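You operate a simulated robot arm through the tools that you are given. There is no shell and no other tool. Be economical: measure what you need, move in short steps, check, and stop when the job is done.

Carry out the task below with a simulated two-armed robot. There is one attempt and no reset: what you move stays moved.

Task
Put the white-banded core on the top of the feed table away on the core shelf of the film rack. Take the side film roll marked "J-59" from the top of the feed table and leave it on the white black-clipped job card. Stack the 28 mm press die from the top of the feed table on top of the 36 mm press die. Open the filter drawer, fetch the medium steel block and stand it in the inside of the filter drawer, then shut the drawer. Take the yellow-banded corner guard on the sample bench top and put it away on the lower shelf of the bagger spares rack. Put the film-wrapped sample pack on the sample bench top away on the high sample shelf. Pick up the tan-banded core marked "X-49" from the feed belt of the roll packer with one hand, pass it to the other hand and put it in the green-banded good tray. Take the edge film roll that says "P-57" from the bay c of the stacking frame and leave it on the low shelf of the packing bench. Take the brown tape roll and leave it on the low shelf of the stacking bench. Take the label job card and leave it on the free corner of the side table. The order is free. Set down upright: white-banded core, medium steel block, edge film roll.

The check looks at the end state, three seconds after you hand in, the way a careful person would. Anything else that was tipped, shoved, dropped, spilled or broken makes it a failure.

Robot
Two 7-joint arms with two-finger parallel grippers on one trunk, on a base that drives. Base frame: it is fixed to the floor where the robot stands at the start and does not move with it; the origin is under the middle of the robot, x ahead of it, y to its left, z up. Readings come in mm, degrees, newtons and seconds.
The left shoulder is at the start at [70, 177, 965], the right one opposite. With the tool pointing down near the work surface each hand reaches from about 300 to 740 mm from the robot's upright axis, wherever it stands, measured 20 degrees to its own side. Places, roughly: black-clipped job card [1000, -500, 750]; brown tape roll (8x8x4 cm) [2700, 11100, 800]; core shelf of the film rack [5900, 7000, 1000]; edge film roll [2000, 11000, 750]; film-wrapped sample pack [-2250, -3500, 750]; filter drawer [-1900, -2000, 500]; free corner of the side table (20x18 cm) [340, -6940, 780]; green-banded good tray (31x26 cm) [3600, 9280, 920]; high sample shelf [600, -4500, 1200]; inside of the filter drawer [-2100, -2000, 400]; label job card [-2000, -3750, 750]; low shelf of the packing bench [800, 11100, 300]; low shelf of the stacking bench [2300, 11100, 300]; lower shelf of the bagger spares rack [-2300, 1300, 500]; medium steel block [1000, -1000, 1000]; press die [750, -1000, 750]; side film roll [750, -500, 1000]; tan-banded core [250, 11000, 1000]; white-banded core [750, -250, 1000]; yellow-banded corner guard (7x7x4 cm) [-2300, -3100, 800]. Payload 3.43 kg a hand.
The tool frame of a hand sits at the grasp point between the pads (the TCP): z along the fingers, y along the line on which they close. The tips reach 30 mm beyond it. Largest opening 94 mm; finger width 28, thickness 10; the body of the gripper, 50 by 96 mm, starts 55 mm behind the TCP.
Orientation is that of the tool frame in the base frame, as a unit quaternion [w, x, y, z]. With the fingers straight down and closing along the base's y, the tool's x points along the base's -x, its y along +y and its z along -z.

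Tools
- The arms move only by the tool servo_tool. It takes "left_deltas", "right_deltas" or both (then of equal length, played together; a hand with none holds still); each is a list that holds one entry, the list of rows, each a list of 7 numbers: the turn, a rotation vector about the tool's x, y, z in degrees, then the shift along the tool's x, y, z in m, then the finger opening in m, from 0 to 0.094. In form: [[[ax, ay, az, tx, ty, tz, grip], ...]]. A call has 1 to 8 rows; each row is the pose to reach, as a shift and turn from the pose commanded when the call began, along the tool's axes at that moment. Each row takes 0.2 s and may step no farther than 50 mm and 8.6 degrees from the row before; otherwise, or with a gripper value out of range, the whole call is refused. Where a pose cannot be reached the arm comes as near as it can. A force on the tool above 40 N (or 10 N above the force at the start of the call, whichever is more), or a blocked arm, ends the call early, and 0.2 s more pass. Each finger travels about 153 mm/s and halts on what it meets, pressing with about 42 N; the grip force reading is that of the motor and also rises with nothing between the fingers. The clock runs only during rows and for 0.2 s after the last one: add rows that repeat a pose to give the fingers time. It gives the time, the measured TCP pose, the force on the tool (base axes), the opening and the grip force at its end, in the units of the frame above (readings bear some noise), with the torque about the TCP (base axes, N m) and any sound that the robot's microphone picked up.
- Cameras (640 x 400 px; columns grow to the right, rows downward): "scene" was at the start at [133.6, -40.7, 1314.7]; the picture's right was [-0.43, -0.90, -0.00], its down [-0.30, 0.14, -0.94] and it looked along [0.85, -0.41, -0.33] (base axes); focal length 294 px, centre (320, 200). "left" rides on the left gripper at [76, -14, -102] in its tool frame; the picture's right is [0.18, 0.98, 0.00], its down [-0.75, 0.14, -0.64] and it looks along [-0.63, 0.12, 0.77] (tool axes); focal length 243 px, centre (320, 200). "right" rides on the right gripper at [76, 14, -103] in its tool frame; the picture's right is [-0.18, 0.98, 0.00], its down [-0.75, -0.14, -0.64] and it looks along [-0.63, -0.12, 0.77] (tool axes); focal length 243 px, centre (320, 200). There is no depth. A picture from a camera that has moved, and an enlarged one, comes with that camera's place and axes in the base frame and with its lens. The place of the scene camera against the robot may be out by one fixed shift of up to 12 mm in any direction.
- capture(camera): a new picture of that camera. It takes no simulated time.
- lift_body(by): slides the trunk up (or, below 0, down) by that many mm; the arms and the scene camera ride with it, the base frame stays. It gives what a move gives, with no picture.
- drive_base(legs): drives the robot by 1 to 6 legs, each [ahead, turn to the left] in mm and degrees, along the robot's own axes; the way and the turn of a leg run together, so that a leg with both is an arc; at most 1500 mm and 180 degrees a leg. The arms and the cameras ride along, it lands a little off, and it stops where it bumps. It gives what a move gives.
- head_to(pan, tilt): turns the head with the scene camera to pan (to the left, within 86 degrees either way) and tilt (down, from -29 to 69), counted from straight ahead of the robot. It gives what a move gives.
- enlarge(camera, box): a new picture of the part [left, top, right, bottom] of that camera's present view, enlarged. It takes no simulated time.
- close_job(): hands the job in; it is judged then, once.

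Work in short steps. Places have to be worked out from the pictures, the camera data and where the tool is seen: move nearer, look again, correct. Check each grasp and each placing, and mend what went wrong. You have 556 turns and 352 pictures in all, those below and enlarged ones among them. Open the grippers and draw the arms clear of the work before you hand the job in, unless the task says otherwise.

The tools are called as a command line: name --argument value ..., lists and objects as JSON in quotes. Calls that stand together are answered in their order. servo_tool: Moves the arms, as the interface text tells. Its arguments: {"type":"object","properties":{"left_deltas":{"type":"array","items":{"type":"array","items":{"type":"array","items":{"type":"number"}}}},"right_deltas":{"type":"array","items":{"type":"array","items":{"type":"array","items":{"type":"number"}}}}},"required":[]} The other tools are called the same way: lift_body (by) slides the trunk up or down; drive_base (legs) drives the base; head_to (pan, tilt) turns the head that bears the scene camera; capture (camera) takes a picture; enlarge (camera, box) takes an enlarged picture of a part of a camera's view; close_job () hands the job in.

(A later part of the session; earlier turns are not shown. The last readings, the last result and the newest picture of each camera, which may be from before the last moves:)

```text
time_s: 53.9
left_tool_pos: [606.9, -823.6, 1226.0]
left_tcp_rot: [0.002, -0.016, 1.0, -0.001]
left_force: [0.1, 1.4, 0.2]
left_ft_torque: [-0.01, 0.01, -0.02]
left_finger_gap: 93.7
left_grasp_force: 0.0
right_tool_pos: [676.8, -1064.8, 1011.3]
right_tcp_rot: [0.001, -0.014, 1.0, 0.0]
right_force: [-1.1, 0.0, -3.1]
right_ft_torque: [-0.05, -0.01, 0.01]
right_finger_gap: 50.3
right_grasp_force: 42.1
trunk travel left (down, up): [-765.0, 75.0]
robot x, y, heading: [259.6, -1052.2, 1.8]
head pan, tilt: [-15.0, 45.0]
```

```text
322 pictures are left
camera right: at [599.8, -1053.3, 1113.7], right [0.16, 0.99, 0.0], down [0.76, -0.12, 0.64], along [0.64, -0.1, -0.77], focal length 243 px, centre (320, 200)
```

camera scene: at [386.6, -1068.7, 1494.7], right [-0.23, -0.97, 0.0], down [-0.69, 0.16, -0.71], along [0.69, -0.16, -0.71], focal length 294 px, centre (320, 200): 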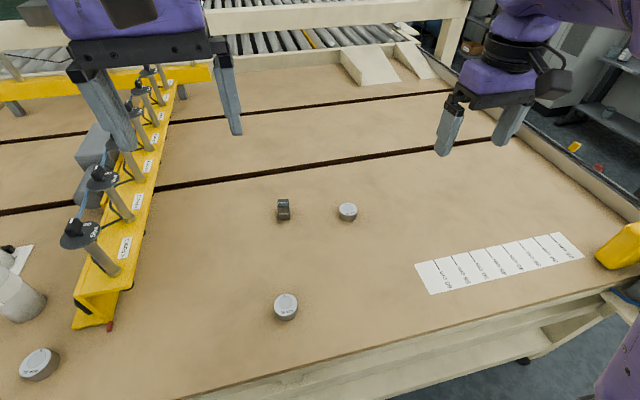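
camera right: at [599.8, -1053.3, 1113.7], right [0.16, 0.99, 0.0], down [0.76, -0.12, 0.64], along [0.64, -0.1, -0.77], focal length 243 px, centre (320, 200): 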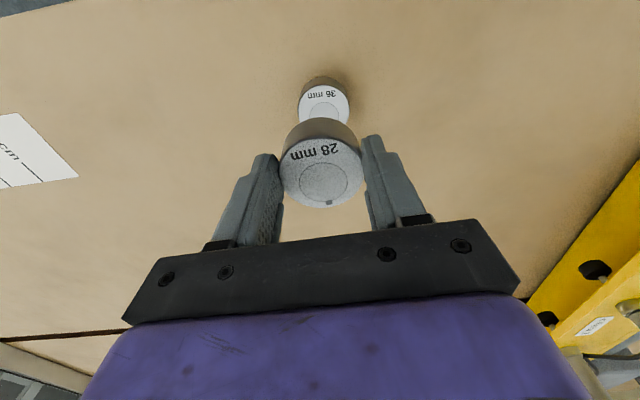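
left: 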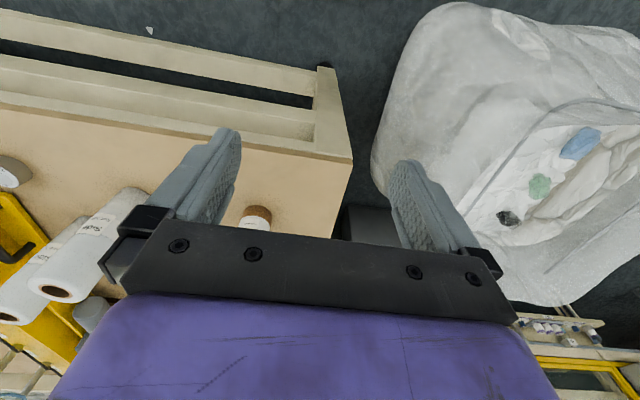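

The 36 die looks at ≈[683,-1062], held die ≈[681,-1064]. I lower 75 mm and compare again.

servo_tool --right_deltas '[[[0, 0, 0, -0.001, 0.001, 0.03, 0.03], [0, 0, 0, -0.002, 0.002, 0.055, 0.03], [0, 0, 0, -0.002, 0.002, 0.075, 0.03]]]'

enlarge --camera "right" --box '[220, 60, 420, 230]'

enlarge --camera "scene" --box '[230, 230, 350, 330]'

```text
time_s: 54.7
left_tool_pos: [609.2, -825.5, 1227.1]
left_tcp_rot: [0.0, -0.016, 1.0, -0.001]
left_force: [0.5, 0.5, -0.2]
left_ft_torque: [0.03, -0.01, -0.04]
left_finger_gap: 93.9
left_grasp_force: 0.0
right_tool_pos: [690.7, -1060.3, 952.9]
right_tcp_rot: [0.006, 0.001, 1.0, 0.028]
right_force: [0.4, -0.3, -3.0]
right_ft_torque: [-0.03, 0.01, 0.01]
right_finger_gap: 50.1
right_grasp_force: 42.5
trunk travel left (down, up): [-765.0, 75.0]
robot x, y, heading: [256.6, -1050.9, 1.8]
head pan, tilt: [-15.0, 45.0]
```

```text
2.35 times, centred on (320, 145) of right
camera zoom: at [612.6, -1053.5, 1055.4], right [0.19, 0.98, 0.06], down [0.74, -0.18, 0.64], along [0.64, -0.07, -0.76], focal length 571 px, centre (320, 329)
```

zoom: 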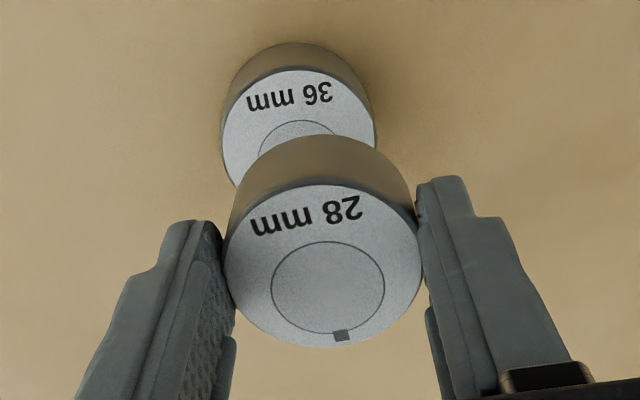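

```text
4.00 times, centred on (290, 280) of scene
camera zoom: at [387.5, -1069.5, 1494.5], right [-0.23, -0.97, 0.0], down [-0.69, 0.16, -0.71], along [0.69, -0.16, -0.71], focal length 1174 px, centre (440, -120)
```

zoom: 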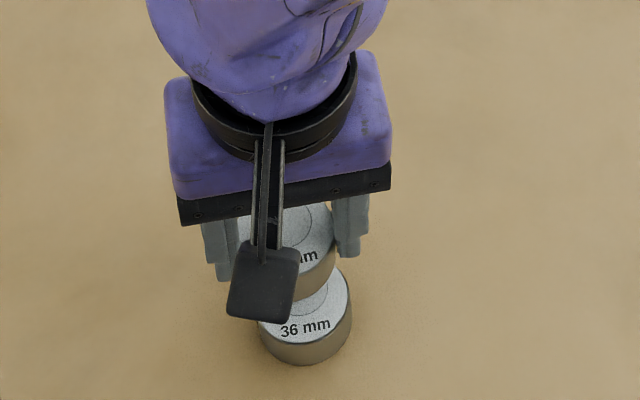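

The hand deviated a bit (tilted ~3°, 12 mm off). I let it settle with a hold to see.

servo_tool --right_deltas '[[[0, 0, 0, 0, 0, 0, 0.03], [0, 0, 0, 0, 0, 0, 0.03]]]'

```text
time_s: 55.3
left_tool_pos: [610.1, -826.3, 1227.2]
left_tcp_rot: [0.002, -0.016, 1.0, 0.0]
left_force: [0.2, -0.5, -0.4]
left_ft_torque: [0.03, 0.02, 0.01]
left_finger_gap: 94.1
left_grasp_force: 0.1
right_tool_pos: [689.1, -1062.2, 951.8]
right_tcp_rot: [0.004, 0.003, 1.0, 0.027]
right_force: [-0.6, -0.5, -3.5]
right_ft_torque: [0.0, 0.03, -0.02]
right_finger_gap: 50.1
right_grasp_force: 41.6
trunk travel left (down, up): [-765.0, 75.0]
robot x, y, heading: [257.4, -1049.7, 1.8]
head pan, tilt: [-15.0, 45.0]
```

Blocked by the arm's own limits in this crossed posture. I lift and straighten the hand, then back off and turn the robot so the target lies on its right side.

servo_tool --right_deltas '[[[0, 0, 0, 0, 0, -0.03, 0.03], [1.5, 0.2, -1, 0, 0, -0.06, 0.03], [3.1, 0.5, -2.1, 0, 0, -0.08, 0.03], [3.1, 0.5, -2.1, 0, 0, -0.09, 0.03]]]'

drive_base --legs '[[-70, 0], [0, 28]]'

capture --camera "right"

```text
time_s: 56.3
left_tool_pos: [609.3, -825.7, 1226.2]
left_tcp_rot: [0.001, -0.016, 1.0, 0.0]
left_force: [0.4, 0.5, 0.0]
left_ft_torque: [0.01, 0.04, -0.02]
left_finger_gap: 94.0
left_grasp_force: 0.1
right_tool_pos: [678.5, -1064.6, 1027.4]
right_tcp_rot: [-0.004, -0.033, 0.999, -0.026]
right_force: [1.1, -0.9, -3.1]
right_ft_torque: [0.07, -0.01, -0.02]
right_finger_gap: 49.9
right_grasp_force: 41.9
trunk travel left (down, up): [-765.0, 75.0]
robot x, y, heading: [257.5, -1049.0, 1.6]
head pan, tilt: [-15.0, 45.0]
```

```text
time_s: 58.6
left_tool_pos: [392.2, -688.9, 1226.0]
left_tcp_rot: [0.001, -0.254, 0.967, -0.001]
left_force: [-0.1, 0.1, -0.2]
left_ft_torque: [0.0, -0.02, 0.02]
left_finger_gap: 94.0
left_grasp_force: 0.1
right_tool_pos: [567.9, -867.9, 1028.0]
right_tcp_rot: [0.004, -0.271, 0.962, -0.027]
right_force: [-1.1, 0.6, -3.3]
right_ft_torque: [0.0, 0.05, -0.01]
right_finger_gap: 49.8
right_grasp_force: 42.0
trunk travel left (down, up): [-765.0, 75.0]
robot x, y, heading: [188.9, -1055.6, 29.3]
head pan, tilt: [-15.0, 45.0]
```

```text
319 pictures are left
camera right: at [492.9, -890.6, 1130.1], right [-0.36, 0.93, -0.05], down [0.7, 0.3, 0.64], along [0.62, 0.19, -0.76], focal length 243 px, centre (320, 200)
```

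right: 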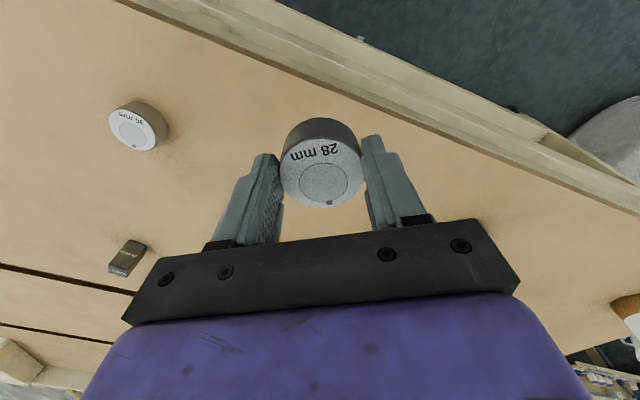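

The command had not been clipped there, so my correction overshot; I undo that rotation and swing the hand back over the 36 die (≈225 mm along −tool y).

servo_tool --right_deltas '[[[-1.5, -0.2, 1, 0, -0.036, 0, 0.03], [-3.1, -0.5, 2.1, 0, -0.074, 0, 0.03], [-3.1, -0.5, 2.1, 0, -0.112, 0, 0.03], [-3.1, -0.5, 2.1, 0, -0.15, 0, 0.03], [-3.1, -0.5, 2.1, 0, -0.19, 0, 0.03], [-3.1, -0.5, 2.1, -0.001, -0.225, 0, 0.03], [-3.1, -0.5, 2.1, -0.001, -0.225, 0, 0.03]]]'

capture --camera "right"

```text
time_s: 60.2
left_tool_pos: [394.7, -688.3, 1226.3]
left_tcp_rot: [0.001, -0.254, 0.967, 0.0]
left_force: [0.9, -0.1, -0.6]
left_ft_torque: [-0.03, 0.01, -0.01]
left_finger_gap: 93.8
left_grasp_force: 0.0
right_tool_pos: [685.9, -1059.2, 1041.3]
right_tcp_rot: [0.001, -0.254, 0.967, -0.001]
right_force: [0.0, 0.0, -3.6]
right_ft_torque: [0.0, 0.0, -0.03]
right_finger_gap: 49.9
right_grasp_force: 42.0
trunk travel left (down, up): [-765.0, 75.0]
robot x, y, heading: [186.5, -1054.8, 29.4]
head pan, tilt: [-15.0, 45.0]
```

```text
318 pictures are left
camera right: at [613.0, -1084.8, 1143.1], right [-0.32, 0.95, 0.0], down [0.73, 0.25, 0.64], along [0.61, 0.21, -0.77], focal length 243 px, centre (320, 200)
```

right: 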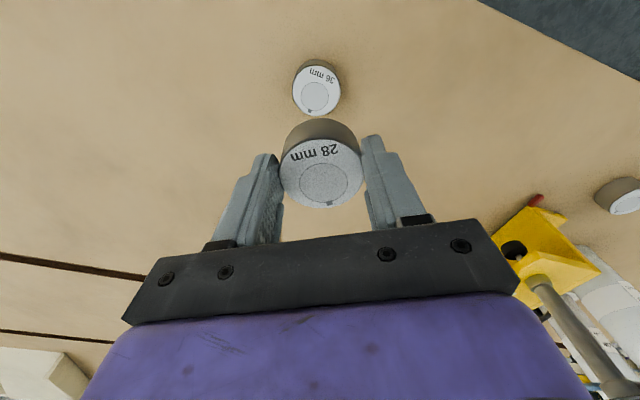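

Small correction (−7 mm back, −3 mm side) and lower 95 mm, then recheck.

servo_tool --right_deltas '[[[0, 0, 0, 0.007, -0.003, 0.03, 0.03], [0, 0, 0, 0.007, -0.003, 0.06, 0.03], [0, 0, 0, 0.007, -0.003, 0.085, 0.03], [0, 0, 0, 0.007, -0.003, 0.095, 0.03], [0, 0, 0, 0.007, -0.003, 0.095, 0.03]]]'

enlarge --camera "right" --box '[220, 60, 420, 230]'

enlarge --camera "scene" --box '[300, 230, 460, 400]'

```text
time_s: 61.5
left_tool_pos: [394.6, -688.8, 1225.7]
left_tcp_rot: [0.001, -0.255, 0.967, -0.001]
left_force: [-0.3, -0.8, 0.2]
left_ft_torque: [-0.03, -0.01, 0.0]
left_finger_gap: 94.2
left_grasp_force: 0.1
right_tool_pos: [681.3, -1064.7, 946.4]
right_tcp_rot: [0.001, -0.254, 0.967, 0.0]
right_force: [-0.2, 0.9, -2.8]
right_ft_torque: [0.0, 0.02, 0.0]
right_finger_gap: 49.8
right_grasp_force: 41.7
trunk travel left (down, up): [-765.0, 75.0]
robot x, y, heading: [186.2, -1054.9, 29.3]
head pan, tilt: [-15.0, 45.0]
```

```text
2.35 times, centred on (320, 145) of right
camera zoom: at [607.5, -1089.9, 1048.6], right [-0.32, 0.95, 0.0], down [0.73, 0.25, 0.64], along [0.61, 0.21, -0.77], focal length 571 px, centre (320, 329)
```

zoom: 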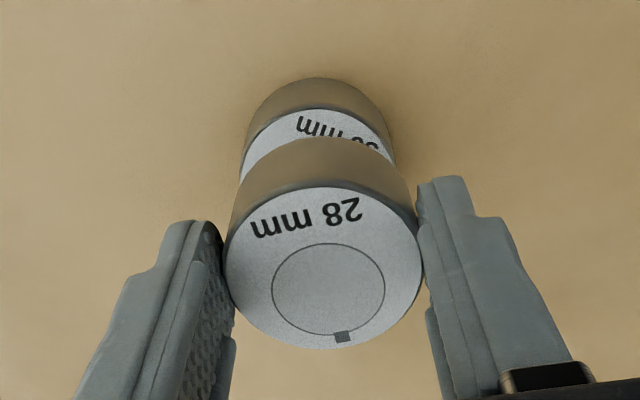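

```text
2.35 times, centred on (380, 315) of scene
camera zoom: at [310.1, -1008.5, 1494.7], right [0.25, -0.97, 0.0], down [-0.69, -0.18, -0.71], along [0.68, 0.18, -0.71], focal length 690 px, centre (179, -71)
```

zoom: 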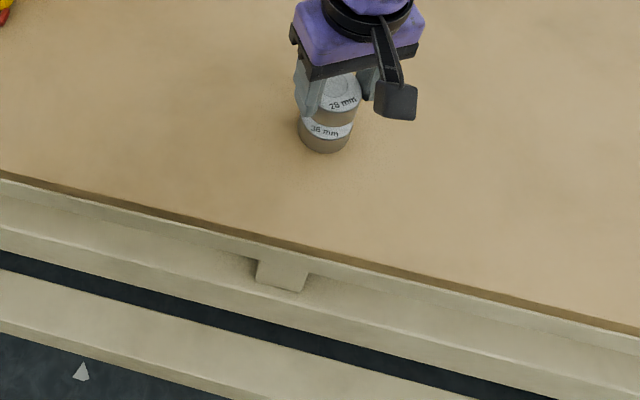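

Alignment is within ~2 mm. I lower the remaining ~25 mm gently.

servo_tool --right_deltas '[[[0, 0, 0, 0.002, -0.001, 0.012, 0.03], [0, 0, 0, 0.002, -0.001, 0.02, 0.03], [0, 0, 0, 0.002, -0.001, 0.023, 0.03]]]'

enlarge --camera "scene" --box '[350, 250, 420, 310]'

```text
time_s: 62.2
left_tool_pos: [394.5, -688.6, 1225.2]
left_tcp_rot: [0.001, -0.255, 0.967, -0.001]
left_force: [-0.4, 0.0, -0.5]
left_ft_torque: [0.02, -0.02, -0.03]
left_finger_gap: 94.2
left_grasp_force: 0.0
right_tool_pos: [681.0, -1065.0, 921.7]
right_tcp_rot: [0.0, -0.253, 0.967, 0.001]
right_force: [-0.1, 0.0, -2.3]
right_ft_torque: [0.01, -0.02, 0.0]
right_finger_gap: 50.1
right_grasp_force: 42.0
trunk travel left (down, up): [-765.0, 75.0]
robot x, y, heading: [186.8, -1054.3, 29.0]
head pan, tilt: [-15.0, 45.0]
```

```text
6.67 times, centred on (385, 280) of scene
camera zoom: at [310.3, -1008.5, 1494.7], right [0.25, -0.97, 0.0], down [-0.69, -0.18, -0.71], along [0.68, 0.18, -0.71], focal length 1956 px, centre (-113, -333)
```

zoom: 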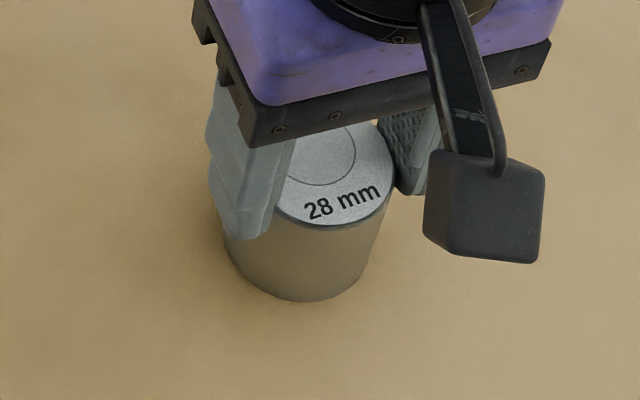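

Nearly in contact and well aligned; I lower in 1–2 mm steps until the force rises.

servo_tool --right_deltas '[[[0, 0, 0, 0, 0, 0.0015, 0.03], [0, 0, 0, 0, 0, 0.003, 0.03], [0, 0, 0, 0, 0, 0.003, 0.03]]]'

```text
time_s: 63.0
left_tool_pos: [394.2, -690.2, 1226.7]
left_tcp_rot: [0.001, -0.254, 0.967, -0.001]
left_force: [0.0, 0.3, 0.4]
left_ft_torque: [0.0, 0.01, -0.01]
left_finger_gap: 94.2
left_grasp_force: 0.2
right_tool_pos: [680.0, -1065.2, 918.0]
right_tcp_rot: [0.001, -0.254, 0.967, 0.002]
right_force: [0.0, -1.1, -0.4]
right_ft_torque: [-0.04, -0.09, 0.01]
right_finger_gap: 50.3
right_grasp_force: 42.4
trunk travel left (down, up): [-765.0, 75.0]
robot x, y, heading: [185.6, -1054.8, 29.3]
head pan, tilt: [-15.0, 45.0]
```

Contact is beginning; 1 mm more, then open slowly and lift away.

servo_tool --right_deltas '[[[0, 0, 0, 0, 0, 0.001, 0.03], [0, 0, 0, 0, 0, 0.001, 0.054], [0, 0, 0, 0, 0, 0.001, 0.07], [0, 0, 0, 0, 0, 0.001, 0.094], [0, 0, 0, 0, 0, 0.001, 0.094], [0, 0, 0, 0, 0, -0.03, 0.094], [0, 0, 0, 0, 0, -0.07, 0.094], [0, 0, 0, 0, 0, -0.11, 0.094]]]'

enlarge --camera "scene" --box '[350, 230, 430, 320]'

capture --camera "right"

```text
time_s: 64.8
left_tool_pos: [392.2, -689.9, 1226.7]
left_tcp_rot: [0.002, -0.254, 0.967, -0.001]
left_force: [-0.1, 0.0, -0.6]
left_ft_torque: [0.0, 0.0, 0.0]
left_finger_gap: 94.0
left_grasp_force: 0.1
right_tool_pos: [679.6, -1067.6, 1031.0]
right_tcp_rot: [0.001, -0.254, 0.967, 0.001]
right_force: [-0.1, 0.9, -0.5]
right_ft_torque: [0.02, 0.02, -0.02]
right_finger_gap: 93.8
right_grasp_force: 0.1
trunk travel left (down, up): [-765.0, 75.0]
robot x, y, heading: [189.1, -1050.7, 29.4]
head pan, tilt: [-15.0, 45.0]
```

```text
4.44 times, centred on (390, 275) of scene
camera zoom: at [308.7, -1008.9, 1494.8], right [0.25, -0.97, 0.0], down [-0.68, -0.18, -0.71], along [0.69, 0.18, -0.71], focal length 1304 px, centre (9, -133)
```

zoom: 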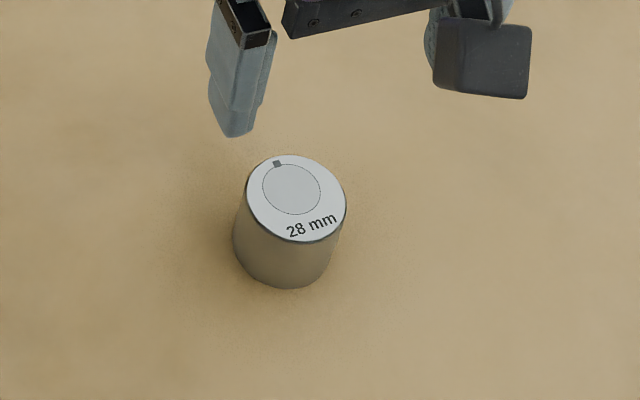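

```text
313 pictures are left
camera right: at [604.9, -1092.4, 1133.1], right [-0.32, 0.95, 0.0], down [0.73, 0.25, 0.64], along [0.61, 0.21, -0.77], focal length 243 px, centre (320, 200)
```

right: 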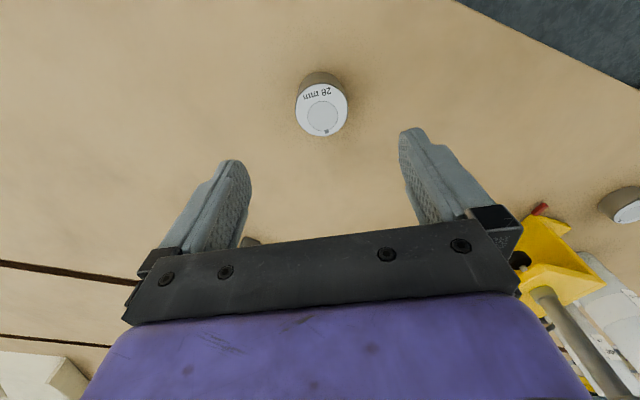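

The dies are stacked cleanly. Now for the Medium block (≈[968,-1103]): I turn to heading ~8° and go ahead 70 mm.

drive_base --legs '[[0, -21], [70, 0]]'

capture --camera "right"

capture --camera "scene"

```text
time_s: 67.0
left_tool_pos: [568.0, -773.7, 1229.8]
left_tcp_rot: [0.004, -0.079, 0.997, 0.0]
left_force: [-1.4, -0.1, 0.1]
left_ft_torque: [0.01, -0.03, 0.02]
left_finger_gap: 94.1
left_grasp_force: 0.1
right_tool_pos: [706.7, -1227.0, 1033.5]
right_tcp_rot: [0.004, -0.079, 0.997, 0.0]
right_force: [-0.6, -0.8, 0.9]
right_ft_torque: [0.02, -0.04, 0.0]
right_finger_gap: 94.1
right_grasp_force: 0.1
trunk travel left (down, up): [-765.0, 75.0]
robot x, y, heading: [257.1, -1042.3, 9.1]
head pan, tilt: [-15.0, 45.0]
```

```text
312 pictures are left
camera right: at [627.6, -1225.4, 1134.7], right [0.03, 1.0, 0.0], down [0.76, -0.02, 0.65], along [0.65, -0.02, -0.76], focal length 243 px, centre (320, 200)
```

right: 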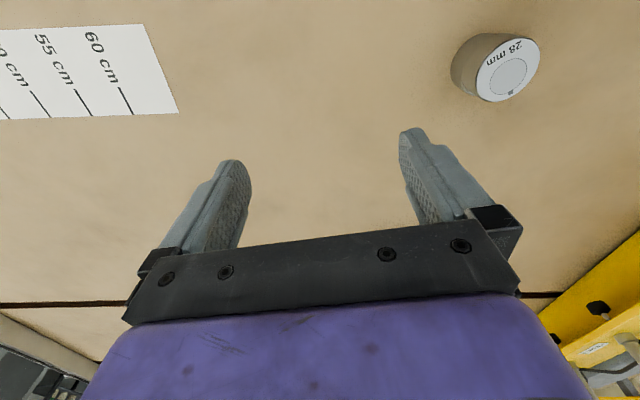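

```text
311 pictures are left
camera scene: at [376.7, -1044.5, 1495.6], right [-0.1, -0.99, 0.0], down [-0.7, 0.07, -0.71], along [0.71, -0.07, -0.7], focal length 294 px, centre (320, 200)
```

scene: 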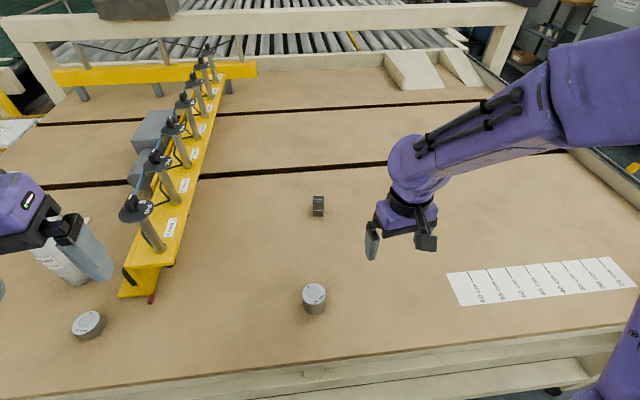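

Block ≈[962,-1100]. I move the right hand above it at z≈975.

servo_tool --right_deltas '[[[0, 0, 0, -0.034, 0.0107, 0.0075, 0.094], [0, 0, 0, -0.068, 0.0214, 0.015, 0.094], [0, 0, 0, -0.102, 0.032, 0.0225, 0.094], [0, 0, 0, -0.136, 0.0427, 0.03, 0.094], [0, 0, 0, -0.17, 0.0534, 0.0375, 0.094], [0, 0, 0, -0.204, 0.064, 0.045, 0.094], [0, 0, 0, -0.238, 0.075, 0.0525, 0.094], [0, 0, 0, -0.268, 0.0854, 0.058, 0.094]]]'

capture --camera "right"

```text
time_s: 68.8
left_tool_pos: [576.8, -773.6, 1226.8]
left_tcp_rot: [0.0, -0.08, 0.997, -0.002]
left_force: [-0.8, 0.1, 0.8]
left_ft_torque: [-0.01, 0.07, 0.0]
left_finger_gap: 93.9
left_grasp_force: 0.0
right_tool_pos: [964.2, -1099.0, 969.6]
right_tcp_rot: [-0.002, -0.078, 0.997, 0.001]
right_force: [0.7, -1.1, 0.0]
right_ft_torque: [0.02, -0.03, 0.0]
right_finger_gap: 94.1
right_grasp_force: 0.1
trunk travel left (down, up): [-765.0, 75.0]
robot x, y, heading: [254.5, -1044.3, 9.1]
head pan, tilt: [-15.0, 45.0]
```

```text
310 pictures are left
camera right: at [887.8, -1096.7, 1072.0], right [0.03, 1.0, 0.0], down [0.77, -0.02, 0.64], along [0.64, -0.02, -0.77], focal length 243 px, centre (320, 200)
```

right: 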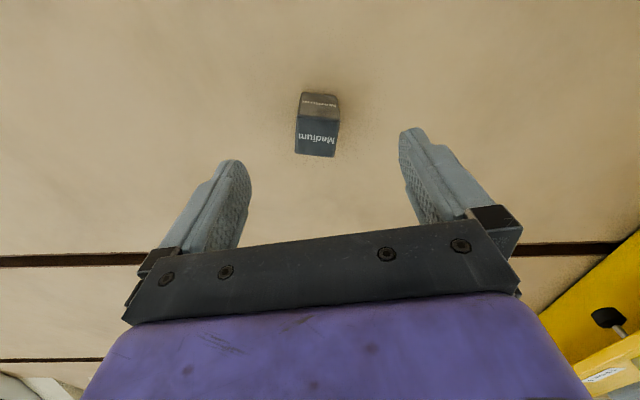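

The block is yawed about −11° against the hand's +9°, so I turn the tool +20° about its z and look again.

servo_tool --right_deltas '[[[0, 0, 7, 0, 0, 0, 0.094], [0, 0, 14, 0, 0, 0.01, 0.094], [0, 0, 20, 0, -0.002, 0.02, 0.094], [0, 0, 20, 0, -0.002, 0.02, 0.094]]]'

enlarge --camera "right" --box '[220, 60, 420, 230]'

```text
time_s: 69.8
left_tool_pos: [575.1, -773.2, 1225.7]
left_tcp_rot: [0.001, -0.08, 0.997, -0.001]
left_force: [-0.5, 0.3, -0.6]
left_ft_torque: [0.0, -0.01, -0.01]
left_finger_gap: 94.0
left_grasp_force: 0.0
right_tool_pos: [963.2, -1102.4, 952.8]
right_tcp_rot: [0.002, 0.097, 0.995, 0.001]
right_force: [0.1, 0.3, 0.2]
right_ft_torque: [-0.02, 0.02, 0.02]
right_finger_gap: 94.1
right_grasp_force: 0.0
trunk travel left (down, up): [-765.0, 75.0]
robot x, y, heading: [256.2, -1038.0, 8.8]
head pan, tilt: [-15.0, 45.0]
```

```text
2.35 times, centred on (320, 145) of right
camera zoom: at [890.9, -1073.4, 1055.1], right [0.37, 0.93, 0.0], down [0.71, -0.28, 0.64], along [0.6, -0.24, -0.77], focal length 571 px, centre (320, 329)
```

zoom: 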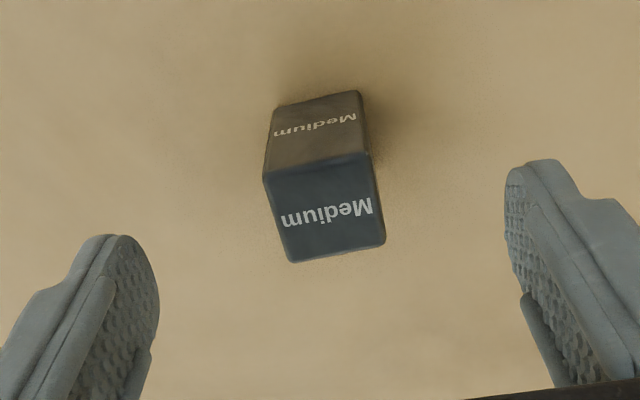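

Aligned and centred (block top ≈z 907). I descend 60 mm and close.

servo_tool --right_deltas '[[[0, 0, 0, 0, 0, 0.03, 0.094], [0, 0, 0, 0, 0, 0.058, 0.094], [0, 0, 0, 0, 0, 0.058, 0.02], [0, 0, 0, 0, 0, 0.058, 0.02], [0, 0, 0, 0, 0, 0.058, 0.02], [0, 0, 0, 0, 0, 0.02, 0.02], [0, 0, 0, 0, 0, -0.02, 0.02]]]'

capture --camera "right"

```text
time_s: 71.4
left_tool_pos: [574.5, -773.2, 1225.6]
left_tcp_rot: [0.002, -0.079, 0.997, 0.0]
left_force: [0.2, 0.8, -0.7]
left_ft_torque: [0.0, 0.02, -0.02]
left_finger_gap: 93.9
left_grasp_force: 0.0
right_tool_pos: [962.3, -1101.7, 975.2]
right_tcp_rot: [0.0, 0.096, 0.995, 0.0]
right_force: [0.6, 0.1, -4.1]
right_ft_torque: [0.0, 0.01, -0.02]
right_finger_gap: 36.0
right_grasp_force: 42.2
right hand out of reach, approached as far as the arm can: row 2, 3, 4, 5
trunk travel left (down, up): [-765.0, 75.0]
robot x, y, heading: [254.3, -1041.9, 9.0]
head pan, tilt: [-15.0, 45.0]
```

```text
308 pictures are left
camera right: at [890.4, -1073.4, 1077.3], right [0.37, 0.93, 0.0], down [0.71, -0.28, 0.64], along [0.6, -0.24, -0.77], focal length 243 px, centre (320, 200)
```

right: 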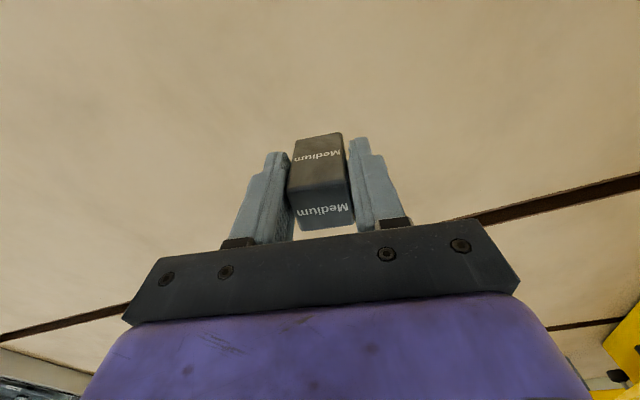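

Block held (36 mm). I retract the hand, back away from the table and turn to look towards the drawer side.

servo_tool --right_deltas '[[[0, 0, 0, 0.02, -0.01, -0.03, 0.02], [0, 0, 0, 0.05, -0.03, -0.055, 0.02], [0, 0, 0, 0.08, -0.055, -0.08, 0.02], [0, 0, 0, 0.11, -0.08, -0.105, 0.02], [0, 0, 0, 0.14, -0.105, -0.13, 0.02], [0, 0, 0, 0.17, -0.13, -0.15, 0.02], [0, 0, 0, 0.2, -0.155, -0.17, 0.02], [0, 0, 0, 0.22, -0.175, -0.18, 0.02]]]'

drive_base --legs '[[-350, 0], [0, -120]]'

head_to --pan -40 --tilt 15

capture --camera "scene"

```text
time_s: 73.2
left_tool_pos: [575.3, -774.4, 1226.0]
left_tcp_rot: [0.002, -0.079, 0.997, -0.001]
left_force: [0.9, -0.1, 0.2]
left_ft_torque: [0.03, -0.01, -0.03]
left_finger_gap: 93.9
left_grasp_force: 0.0
right_tool_pos: [944.2, -1187.5, 1206.0]
right_tcp_rot: [0.0, 0.096, 0.995, 0.001]
right_force: [-1.3, 0.0, -3.5]
right_ft_torque: [0.02, 0.01, 0.01]
right_finger_gap: 35.8
right_grasp_force: 41.9
right hand out of reach, approached as far as the arm can: row 1, 2, 3, 4, 5, 6, 7, 8
trunk travel left (down, up): [-765.0, 75.0]
robot x, y, heading: [256.1, -1039.9, 9.2]
head pan, tilt: [-15.0, 45.0]
```

```text
time_s: 80.4
left_tool_pos: [-12.5, -1508.6, 1227.0]
left_tcp_rot: [-0.001, 0.82, 0.573, -0.001]
left_force: [-0.3, -0.5, 0.1]
left_ft_torque: [-0.01, 0.0, -0.02]
left_finger_gap: 93.8
left_grasp_force: 0.0
right_tool_pos: [-554.3, -1631.7, 1204.5]
right_tcp_rot: [0.001, 0.907, 0.421, 0.002]
right_force: [-0.1, 0.1, -4.4]
right_ft_torque: [0.04, -0.01, -0.01]
right_finger_gap: 35.9
right_grasp_force: 42.4
trunk travel left (down, up): [-765.0, 75.0]
robot x, y, heading: [-93.7, -1095.7, -110.0]
head pan, tilt: [-15.0, 45.0]
```

```text
time_s: 81.4
left_tool_pos: [-13.6, -1508.8, 1226.9]
left_tcp_rot: [-0.001, 0.819, 0.573, -0.001]
left_force: [0.3, 0.5, -0.7]
left_ft_torque: [0.0, 0.0, 0.03]
left_finger_gap: 93.8
left_grasp_force: 0.2
right_tool_pos: [-554.2, -1630.4, 1205.1]
right_tcp_rot: [0.002, 0.907, 0.421, 0.001]
right_force: [0.7, -0.2, -4.3]
right_ft_torque: [0.04, 0.0, 0.01]
right_finger_gap: 35.7
right_grasp_force: 42.1
trunk travel left (down, up): [-765.0, 75.0]
robot x, y, heading: [-95.0, -1096.8, -110.1]
head pan, tilt: [-40.0, 15.0]
```

```text
307 pictures are left
camera scene: at [-191.9, -1192.7, 1541.3], right [-0.5, 0.87, 0.0], down [0.23, 0.13, -0.97], along [-0.84, -0.48, -0.26], focal length 294 px, centre (320, 200)
```

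scene: 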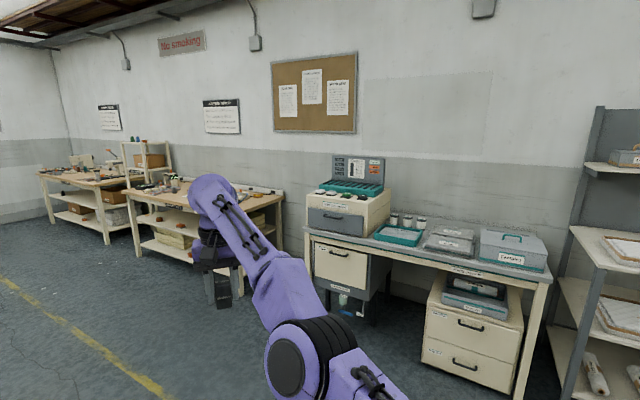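

Several drawers on this bench; I zoom on labels.

enlarge --camera "scene" --box '[300, 150, 430, 310]'

enlarge --camera "scene" --box '[410, 210, 560, 400]'

enlarge --camera "scene" --box '[30, 120, 290, 290]'

```text
2.50 times, centred on (365, 230) of scene
camera zoom: at [-191.9, -1192.7, 1541.3], right [-0.5, 0.87, 0.0], down [0.23, 0.13, -0.97], along [-0.84, -0.48, -0.26], focal length 734 px, centre (208, 125)
```

zoom: 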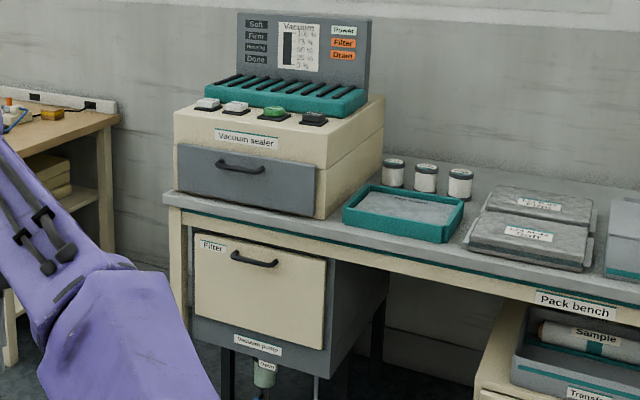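

```text
2.11 times, centred on (485, 305) of scene
camera zoom: at [-191.9, -1192.7, 1541.3], right [-0.5, 0.87, 0.0], down [0.23, 0.13, -0.97], along [-0.84, -0.48, -0.26], focal length 618 px, centre (-27, -21)
```

zoom: 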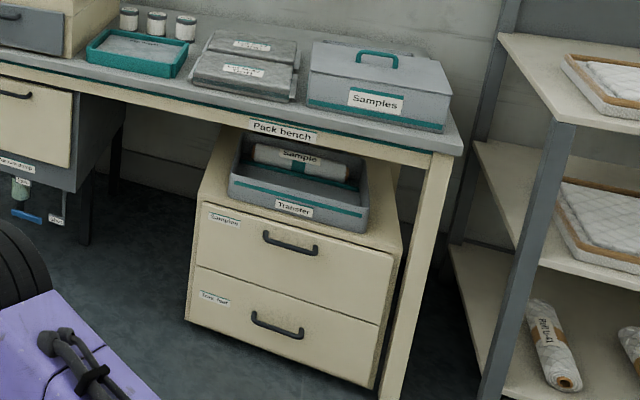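

```text
2.35 times, centred on (160, 205) of scene
camera zoom: at [-191.9, -1192.7, 1541.3], right [-0.5, 0.87, 0.0], down [0.23, 0.13, -0.97], along [-0.84, -0.48, -0.26], focal length 690 px, centre (696, 188)
```

zoom: 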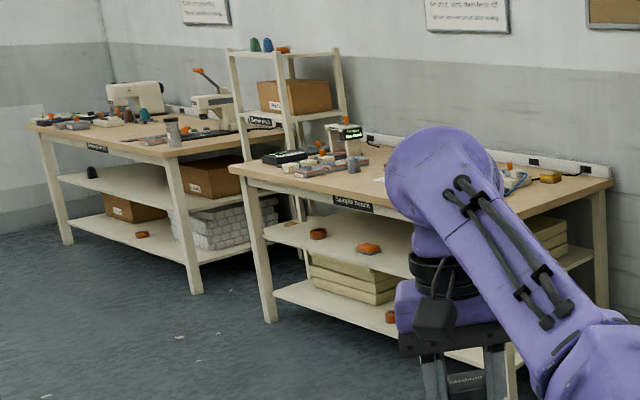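

The "Filter" drawer hangs under the bench, handle around [-1900,-2030,640]. I drive closer and face the bench.

drive_base --legs '[[0, -35], [1180, 0], [0, -35]]'

head_to --pan 15 --tilt 35

capture --camera "scene"

```text
time_s: 90.7
left_tool_pos: [-1416.7, -1960.3, 1227.2]
left_tcp_rot: [-0.001, 1.0, -0.012, -0.001]
left_force: [-0.1, -0.7, -0.1]
left_ft_torque: [0.01, 0.03, -0.02]
left_finger_gap: 93.8
left_grasp_force: 0.0
right_tool_pos: [-1705.0, -1486.4, 1206.1]
right_tcp_rot: [0.0, 0.983, -0.186, 0.0]
right_force: [0.6, 0.1, -3.7]
right_ft_torque: [0.0, -0.03, 0.01]
right_finger_gap: 35.9
right_grasp_force: 41.9
trunk travel left (down, up): [-765.0, 75.0]
robot x, y, heading: [-1054.1, -1752.3, 178.4]
head pan, tilt: [-40.0, 15.0]
```

```text
time_s: 91.9
left_tool_pos: [-1417.7, -1961.2, 1225.7]
left_tcp_rot: [-0.001, 1.0, -0.012, -0.001]
left_force: [0.1, -0.5, 0.1]
left_ft_torque: [0.0, -0.02, 0.03]
left_finger_gap: 94.0
left_grasp_force: 0.1
right_tool_pos: [-1706.3, -1485.7, 1205.1]
right_tcp_rot: [0.0, 0.982, -0.187, 0.0]
right_force: [-0.2, -0.2, -4.4]
right_ft_torque: [-0.04, -0.03, 0.0]
right_finger_gap: 35.9
right_grasp_force: 42.4
trunk travel left (down, up): [-765.0, 75.0]
robot x, y, heading: [-1054.0, -1754.9, 178.4]
head pan, tilt: [15.0, 35.0]
```

```text
303 pictures are left
camera scene: at [-1190.5, -1772.6, 1509.5], right [-0.23, 0.97, 0.0], down [0.56, 0.13, -0.82], along [-0.8, -0.19, -0.57], focal length 294 px, centre (320, 200)
```

scene: 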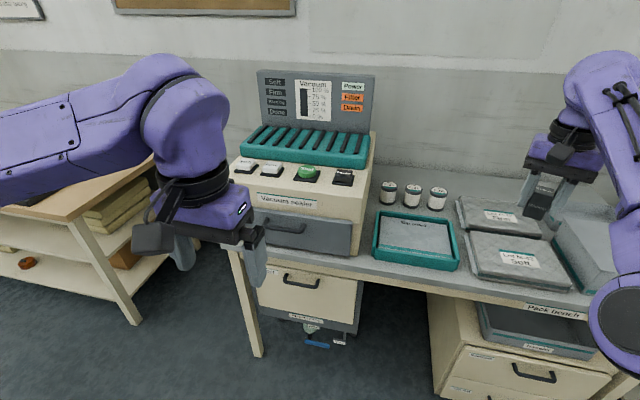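

Handle triangulated at ≈[-1826,-1990,680]. I lower both hands relative to the shoulders, retract the right (with block) and start turning the left hand to point forward.

servo_tool --right_deltas '[[[0, 0, 0, 0.01, -0.005, 0.035, 0.02], [0, 0, 0, 0.03, -0.012, 0.07, 0.02], [0, 0, 0, 0.05, -0.02, 0.1, 0.02], [0, 0, 0, 0.07, -0.03, 0.13, 0.02], [0, 0, 0, 0.09, -0.04, 0.16, 0.02], [0, 0, 0, 0.11, -0.05, 0.19, 0.02], [0, 0, 0, 0.13, -0.055, 0.21, 0.02], [0, 0, 0, 0.14, -0.055, 0.21, 0.02]]]' --left_deltas '[[[0, -8, 0, -0.02, 0, 0.03, 0.094], [0, -16, 0, -0.04, 0, 0.06, 0.094], [0, -24, 0, -0.06, 0, 0.09, 0.094], [0, -32, 0, -0.08, 0, 0.12, 0.094], [0, -40, 0, -0.1, 0, 0.15, 0.094], [0, -48, 0, -0.12, 0, 0.18, 0.094], [0, -56, 0, -0.14, 0, 0.21, 0.094], [0, -64, 0, -0.16, 0, 0.24, 0.094]]]'

```text
time_s: 93.7
left_tool_pos: [-1574.9, -1955.4, 986.3]
left_tcp_rot: [-0.006, 0.848, -0.009, -0.53]
left_force: [-0.4, 0.2, -0.5]
left_ft_torque: [0.01, 0.02, 0.01]
left_finger_gap: 94.0
left_grasp_force: 0.0
right_tool_pos: [-1743.0, -1478.8, 1007.5]
right_tcp_rot: [-0.001, 0.982, -0.188, 0.002]
right_force: [0.0, -0.4, -4.9]
right_ft_torque: [-0.04, -0.06, -0.01]
right_finger_gap: 36.0
right_grasp_force: 41.5
right hand out of reach, approached as far as the arm can: row 1, 2, 3, 4, 5, 6, 7, 8
trunk travel left (down, up): [-765.0, 75.0]
robot x, y, heading: [-1054.2, -1753.7, 178.4]
head pan, tilt: [15.0, 35.0]
```

Left turned fine. I finish its pitch to 90° and pull the right hand back toward the body.

servo_tool --right_deltas '[[[0, 0, 0, 0.035, -0.012, 0, 0.02], [0, 0, 0, 0.07, -0.025, 0, 0.02], [0, 0, 0, 0.105, -0.038, 0, 0.02], [0, 0, 0, 0.14, -0.05, 0, 0.02], [0, 0, 0, 0.175, -0.06, 0, 0.02], [0, 0, 0, 0.2, -0.07, 0, 0.02]]]' --left_deltas '[[[0, -8, 0, 0, 0, 0, 0.094], [0, -16, 0, 0, 0, 0, 0.094], [0, -24, 0, 0, 0, 0, 0.094], [0, -26, 0, 0, 0, 0, 0.094], [0, -26, 0, 0, 0, 0, 0.094], [0, -26, 0, 0, 0, 0, 0.094]]]'

```text
time_s: 95.1
left_tool_pos: [-1577.2, -1955.0, 986.7]
left_tcp_rot: [0.01, -0.706, 0.008, 0.708]
left_force: [0.6, -1.1, 0.5]
left_ft_torque: [0.02, 0.02, 0.01]
left_finger_gap: 94.0
left_grasp_force: 0.0
right_tool_pos: [-1741.7, -1478.9, 1007.7]
right_tcp_rot: [0.001, 0.982, -0.186, 0.0]
right_force: [-0.3, 0.3, -4.7]
right_ft_torque: [-0.05, -0.03, 0.01]
right_finger_gap: 36.1
right_grasp_force: 41.7
right hand out of reach, approached as far as the arm can: row 1, 2, 3, 4, 5, 6
trunk travel left (down, up): [-765.0, 75.0]
robot x, y, heading: [-1053.1, -1753.3, 178.5]
head pan, tilt: [15.0, 35.0]
```

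Right hand's 20° yaw probably binds a wrist joint; I undo it while retracting. The left hand meanwhile rolls 90° about its axis so the fingers close vertically.

servo_tool --right_deltas '[[[0, 0, -7, 0, 0, 0, 0.02], [0, 0, -14, 0, 0, 0, 0.02], [0, 0, -20, 0, 0, 0, 0.02], [0, 0, -20, 0.035, -0.012, 0, 0.02], [0, 0, -20, 0.07, -0.025, 0, 0.02], [0, 0, -20, 0.105, -0.038, 0, 0.02], [0, 0, -20, 0.14, -0.05, 0, 0.02], [0, 0, -20, 0.175, -0.06, 0, 0.02]]]' --left_deltas '[[[0, 0, 8, 0, 0, 0, 0.094], [0, 0, 16, 0, 0, 0, 0.094], [0, 0, 24, 0, 0, 0, 0.094], [0, 0, 32, 0, 0, 0, 0.094], [0, 0, 40, 0, 0, 0, 0.094], [0, 0, 48, 0, 0, 0, 0.094], [0, 0, 56, 0, 0, 0, 0.094], [0, 0, 64, 0, 0, 0, 0.094]]]'

```text
time_s: 96.9
left_tool_pos: [-1577.2, -1955.3, 988.0]
left_tcp_rot: [-0.368, -0.594, 0.382, 0.605]
left_force: [-1.4, 0.3, 0.2]
left_ft_torque: [-0.03, 0.02, 0.01]
left_finger_gap: 93.8
left_grasp_force: 0.0
right_tool_pos: [-1741.7, -1473.2, 1010.0]
right_tcp_rot: [0.002, 1.0, -0.014, 0.001]
right_force: [0.0, -0.4, -5.1]
right_ft_torque: [-0.03, -0.06, -0.01]
right_finger_gap: 36.0
right_grasp_force: 42.3
right hand out of reach, approached as far as the arm can: row 4, 5, 6, 7, 8
trunk travel left (down, up): [-765.0, 75.0]
robot x, y, heading: [-1054.4, -1752.2, 178.5]
head pan, tilt: [15.0, 35.0]
```

Left hand rolled well. For the right I try retracting inward and downward instead.

servo_tool --right_deltas '[[[0, 0, 0, 0.02, 0.015, 0.02, 0.02], [0, 0, 0, 0.04, 0.03, 0.04, 0.02], [0, 0, 0, 0.06, 0.045, 0.06, 0.02], [0, 0, 0, 0.09, 0.06, 0.08, 0.02], [0, 0, 0, 0.12, 0.06, 0.08, 0.02], [0, 0, 0, 0.15, 0.06, 0.08, 0.02], [0, 0, 0, 0.18, 0.06, 0.08, 0.02]]]' --left_deltas '[[[0, 0, 8, 0, 0, 0, 0.094], [0, 0, 16, 0, 0, 0, 0.094], [0, 0, 24, 0, 0, 0, 0.094], [0, 0, 26, 0, 0, 0, 0.094], [0, 0, 26, 0, 0, 0, 0.094], [0, 0, 26, 0, 0, 0, 0.094], [0, 0, 26, 0, 0, 0, 0.094]]]'

capture --camera "scene"

```text
time_s: 98.5
left_tool_pos: [-1577.5, -1958.1, 985.4]
left_tcp_rot: [-0.494, -0.497, 0.503, 0.506]
left_force: [0.4, 0.2, 0.0]
left_ft_torque: [-0.02, 0.01, 0.0]
left_finger_gap: 94.0
left_grasp_force: 0.0
right_tool_pos: [-1734.4, -1550.2, 912.5]
right_tcp_rot: [0.001, 1.0, -0.012, 0.0]
right_force: [0.3, 0.1, -5.1]
right_ft_torque: [0.03, -0.05, -0.04]
right_finger_gap: 35.9
right_grasp_force: 42.7
right hand out of reach, approached as far as the arm can: row 1, 2, 3, 4, 5, 6, 7
trunk travel left (down, up): [-765.0, 75.0]
robot x, y, heading: [-1051.6, -1754.5, 178.6]
head pan, tilt: [15.0, 35.0]
```

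```text
302 pictures are left
camera scene: at [-1190.8, -1773.0, 1509.4], right [-0.23, 0.97, 0.0], down [0.56, 0.13, -0.82], along [-0.8, -0.19, -0.57], focal length 294 px, centre (320, 200)
```

scene: 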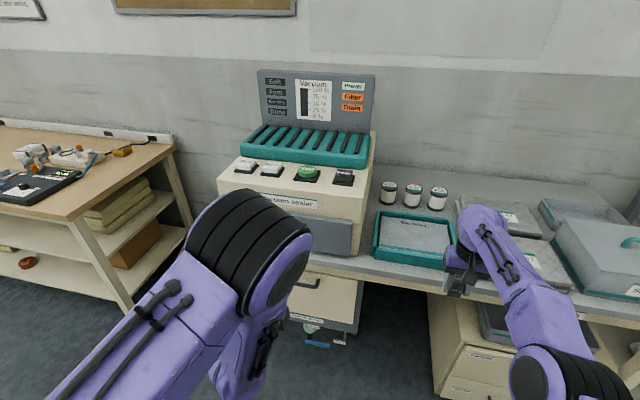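

The right arm seems stuck in a stretched posture; test a pure backward move in small rows.

servo_tool --right_deltas '[[[0, 0, 0, 0.01, 0, 0, 0.02], [0, 0, 0, 0.02, 0, 0, 0.02], [0, 0, 0, 0.03, 0, 0, 0.02], [0, 0, 0, 0.04, 0, 0, 0.02]]]'

```text
time_s: 99.5
left_tool_pos: [-1578.5, -1957.7, 986.5]
left_tcp_rot: [-0.495, -0.497, 0.503, 0.506]
left_force: [0.3, 0.5, -0.2]
left_ft_torque: [0.0, 0.01, -0.04]
left_finger_gap: 93.9
left_grasp_force: 0.1
right_tool_pos: [-1735.1, -1551.4, 905.4]
right_tcp_rot: [0.001, 1.0, -0.013, 0.001]
right_force: [0.7, 0.3, -4.7]
right_ft_torque: [0.06, -0.01, -0.01]
right_finger_gap: 35.6
right_grasp_force: 41.7
right hand out of reach, approached as far as the arm can: row 1, 2, 3, 4
trunk travel left (down, up): [-765.0, 75.0]
robot x, y, heading: [-1055.2, -1753.6, 178.5]
head pan, tilt: [15.0, 35.0]
```

Still bound. I try tilting the right tool ±pitch to free the joint, watching whether it goes.

servo_tool --right_deltas '[[[0, -8, 0, 0, 0, 0, 0.02], [0, -16, 0, 0, 0, 0, 0.02], [0, -16, 0, 0.02, 0, 0, 0.02], [0, -16, 0, 0.05, 0, 0, 0.02], [0, -16, 0, 0.08, 0, 0, 0.02]]]'

```text
time_s: 100.7
left_tool_pos: [-1578.4, -1958.0, 986.8]
left_tcp_rot: [-0.494, -0.496, 0.503, 0.507]
left_force: [-0.4, 0.2, -1.0]
left_ft_torque: [-0.02, 0.0, 0.0]
left_finger_gap: 94.2
left_grasp_force: 0.1
right_tool_pos: [-1781.2, -1563.3, 881.0]
right_tcp_rot: [-0.001, 0.99, -0.013, -0.139]
right_force: [-1.5, 0.6, -3.2]
right_ft_torque: [0.02, -0.13, 0.04]
right_finger_gap: 35.8
right_grasp_force: 41.8
right hand out of reach, approached as far as the arm can: row 1, 2, 3, 4, 5
trunk travel left (down, up): [-765.0, 75.0]
robot x, y, heading: [-1054.4, -1755.3, 178.4]
head pan, tilt: [15.0, 35.0]
```

Forward tilt pushes it out, so the wrist pitch is at its limit; I tilt the opposite way while retracting.

servo_tool --right_deltas '[[[0, 8, 0, 0.02, 0, -0.01, 0.02], [0, 16, 0, 0.05, 0, -0.01, 0.02], [0, 24, 0, 0.08, 0, -0.01, 0.02], [0, 32, 0, 0.11, 0, -0.01, 0.02], [0, 36, 0, 0.14, 0, -0.01, 0.02], [0, 36, 0, 0.17, 0, -0.01, 0.02], [0, 36, 0, 0.2, 0, -0.01, 0.02]]]'

```text
time_s: 102.3
left_tool_pos: [-1577.5, -1956.7, 986.6]
left_tcp_rot: [-0.495, -0.497, 0.501, 0.507]
left_force: [-0.6, -0.3, 0.3]
left_ft_torque: [0.01, 0.0, -0.03]
left_finger_gap: 94.1
left_grasp_force: 0.1
right_tool_pos: [-1586.8, -1569.2, 836.5]
right_tcp_rot: [0.004, 0.985, -0.013, 0.173]
right_force: [-1.1, -0.1, -3.8]
right_ft_torque: [0.02, -0.04, -0.01]
right_finger_gap: 36.2
right_grasp_force: 41.7
trunk travel left (down, up): [-765.0, 75.0]
robot x, y, heading: [-1052.5, -1754.9, 178.5]
head pan, tilt: [15.0, 35.0]
```

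Right hand is tucked in. Now I lower the trunk 306 mm so the left hand is at handle height, and look through the left camera.

lift_body --by -306

capture --camera "left"

capture --camera "scene"

```text
time_s: 105.3
left_tool_pos: [-1577.9, -1958.0, 680.4]
left_tcp_rot: [-0.495, -0.497, 0.502, 0.506]
left_force: [0.6, 0.3, -0.7]
left_ft_torque: [0.03, 0.0, 0.03]
left_finger_gap: 94.0
left_grasp_force: 0.1
right_tool_pos: [-1586.2, -1569.1, 529.7]
right_tcp_rot: [0.003, 0.985, -0.013, 0.173]
right_force: [0.0, 0.2, -4.4]
right_ft_torque: [0.0, 0.0, 0.02]
right_finger_gap: 35.8
right_grasp_force: 41.7
trunk travel left (down, up): [-459.0, 381.0]
robot x, y, heading: [-1052.9, -1754.5, 178.6]
head pan, tilt: [15.0, 35.0]
```

```text
301 pictures are left
camera left: at [-1477.2, -2034.6, 666.7], right [0.0, -0.19, 0.98], down [0.66, 0.74, 0.14], along [-0.76, 0.64, 0.12], focal length 243 px, centre (320, 200)
```

left: 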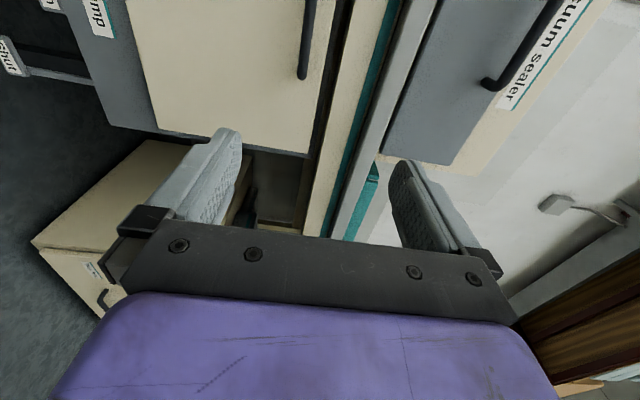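

```text
300 pictures are left
camera scene: at [-1190.0, -1772.9, 1203.5], right [-0.23, 0.97, 0.0], down [0.56, 0.13, -0.82], along [-0.8, -0.19, -0.57], focal length 294 px, centre (320, 200)
```

scene: 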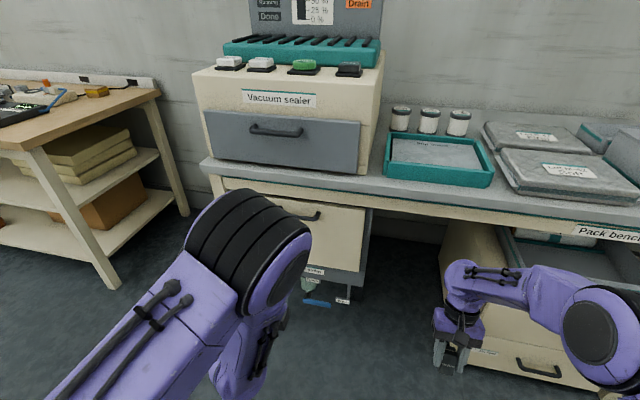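

I enlarge both views on the handle to fix its height.

enlarge --camera "scene" --box '[200, 160, 400, 300]'

enlarge --camera "left" --box '[200, 0, 400, 140]'

```text
2.86 times, centred on (300, 230) of scene
camera zoom: at [-1190.0, -1772.9, 1203.5], right [-0.23, 0.97, 0.0], down [0.56, 0.13, -0.82], along [-0.8, -0.19, -0.57], focal length 838 px, centre (377, 114)
```

zoom: 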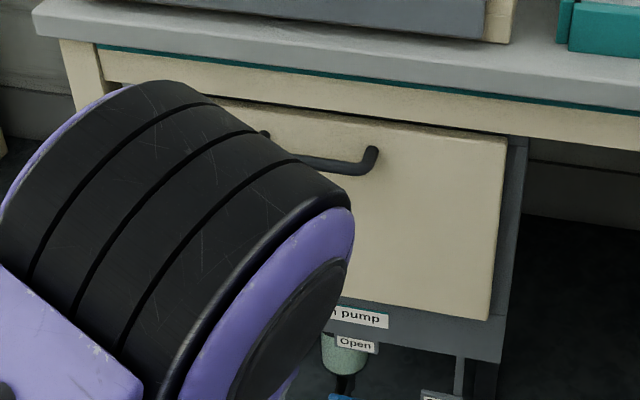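

```text
2.86 times, centred on (300, 70) of left
camera zoom: at [-1477.2, -2034.6, 666.7], right [0.0, -0.19, 0.98], down [0.66, 0.74, 0.14], along [-0.76, 0.64, 0.12], focal length 693 px, centre (377, 571)
```

zoom: 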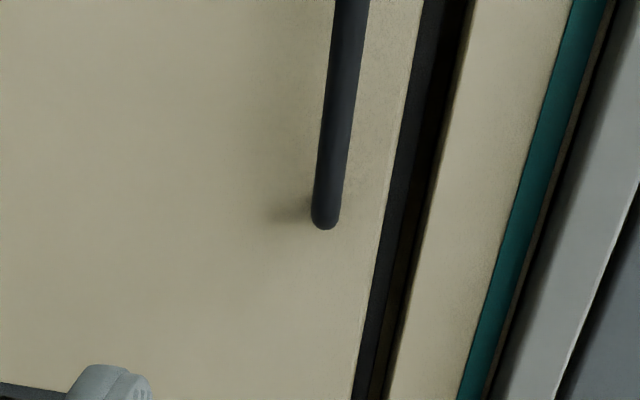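

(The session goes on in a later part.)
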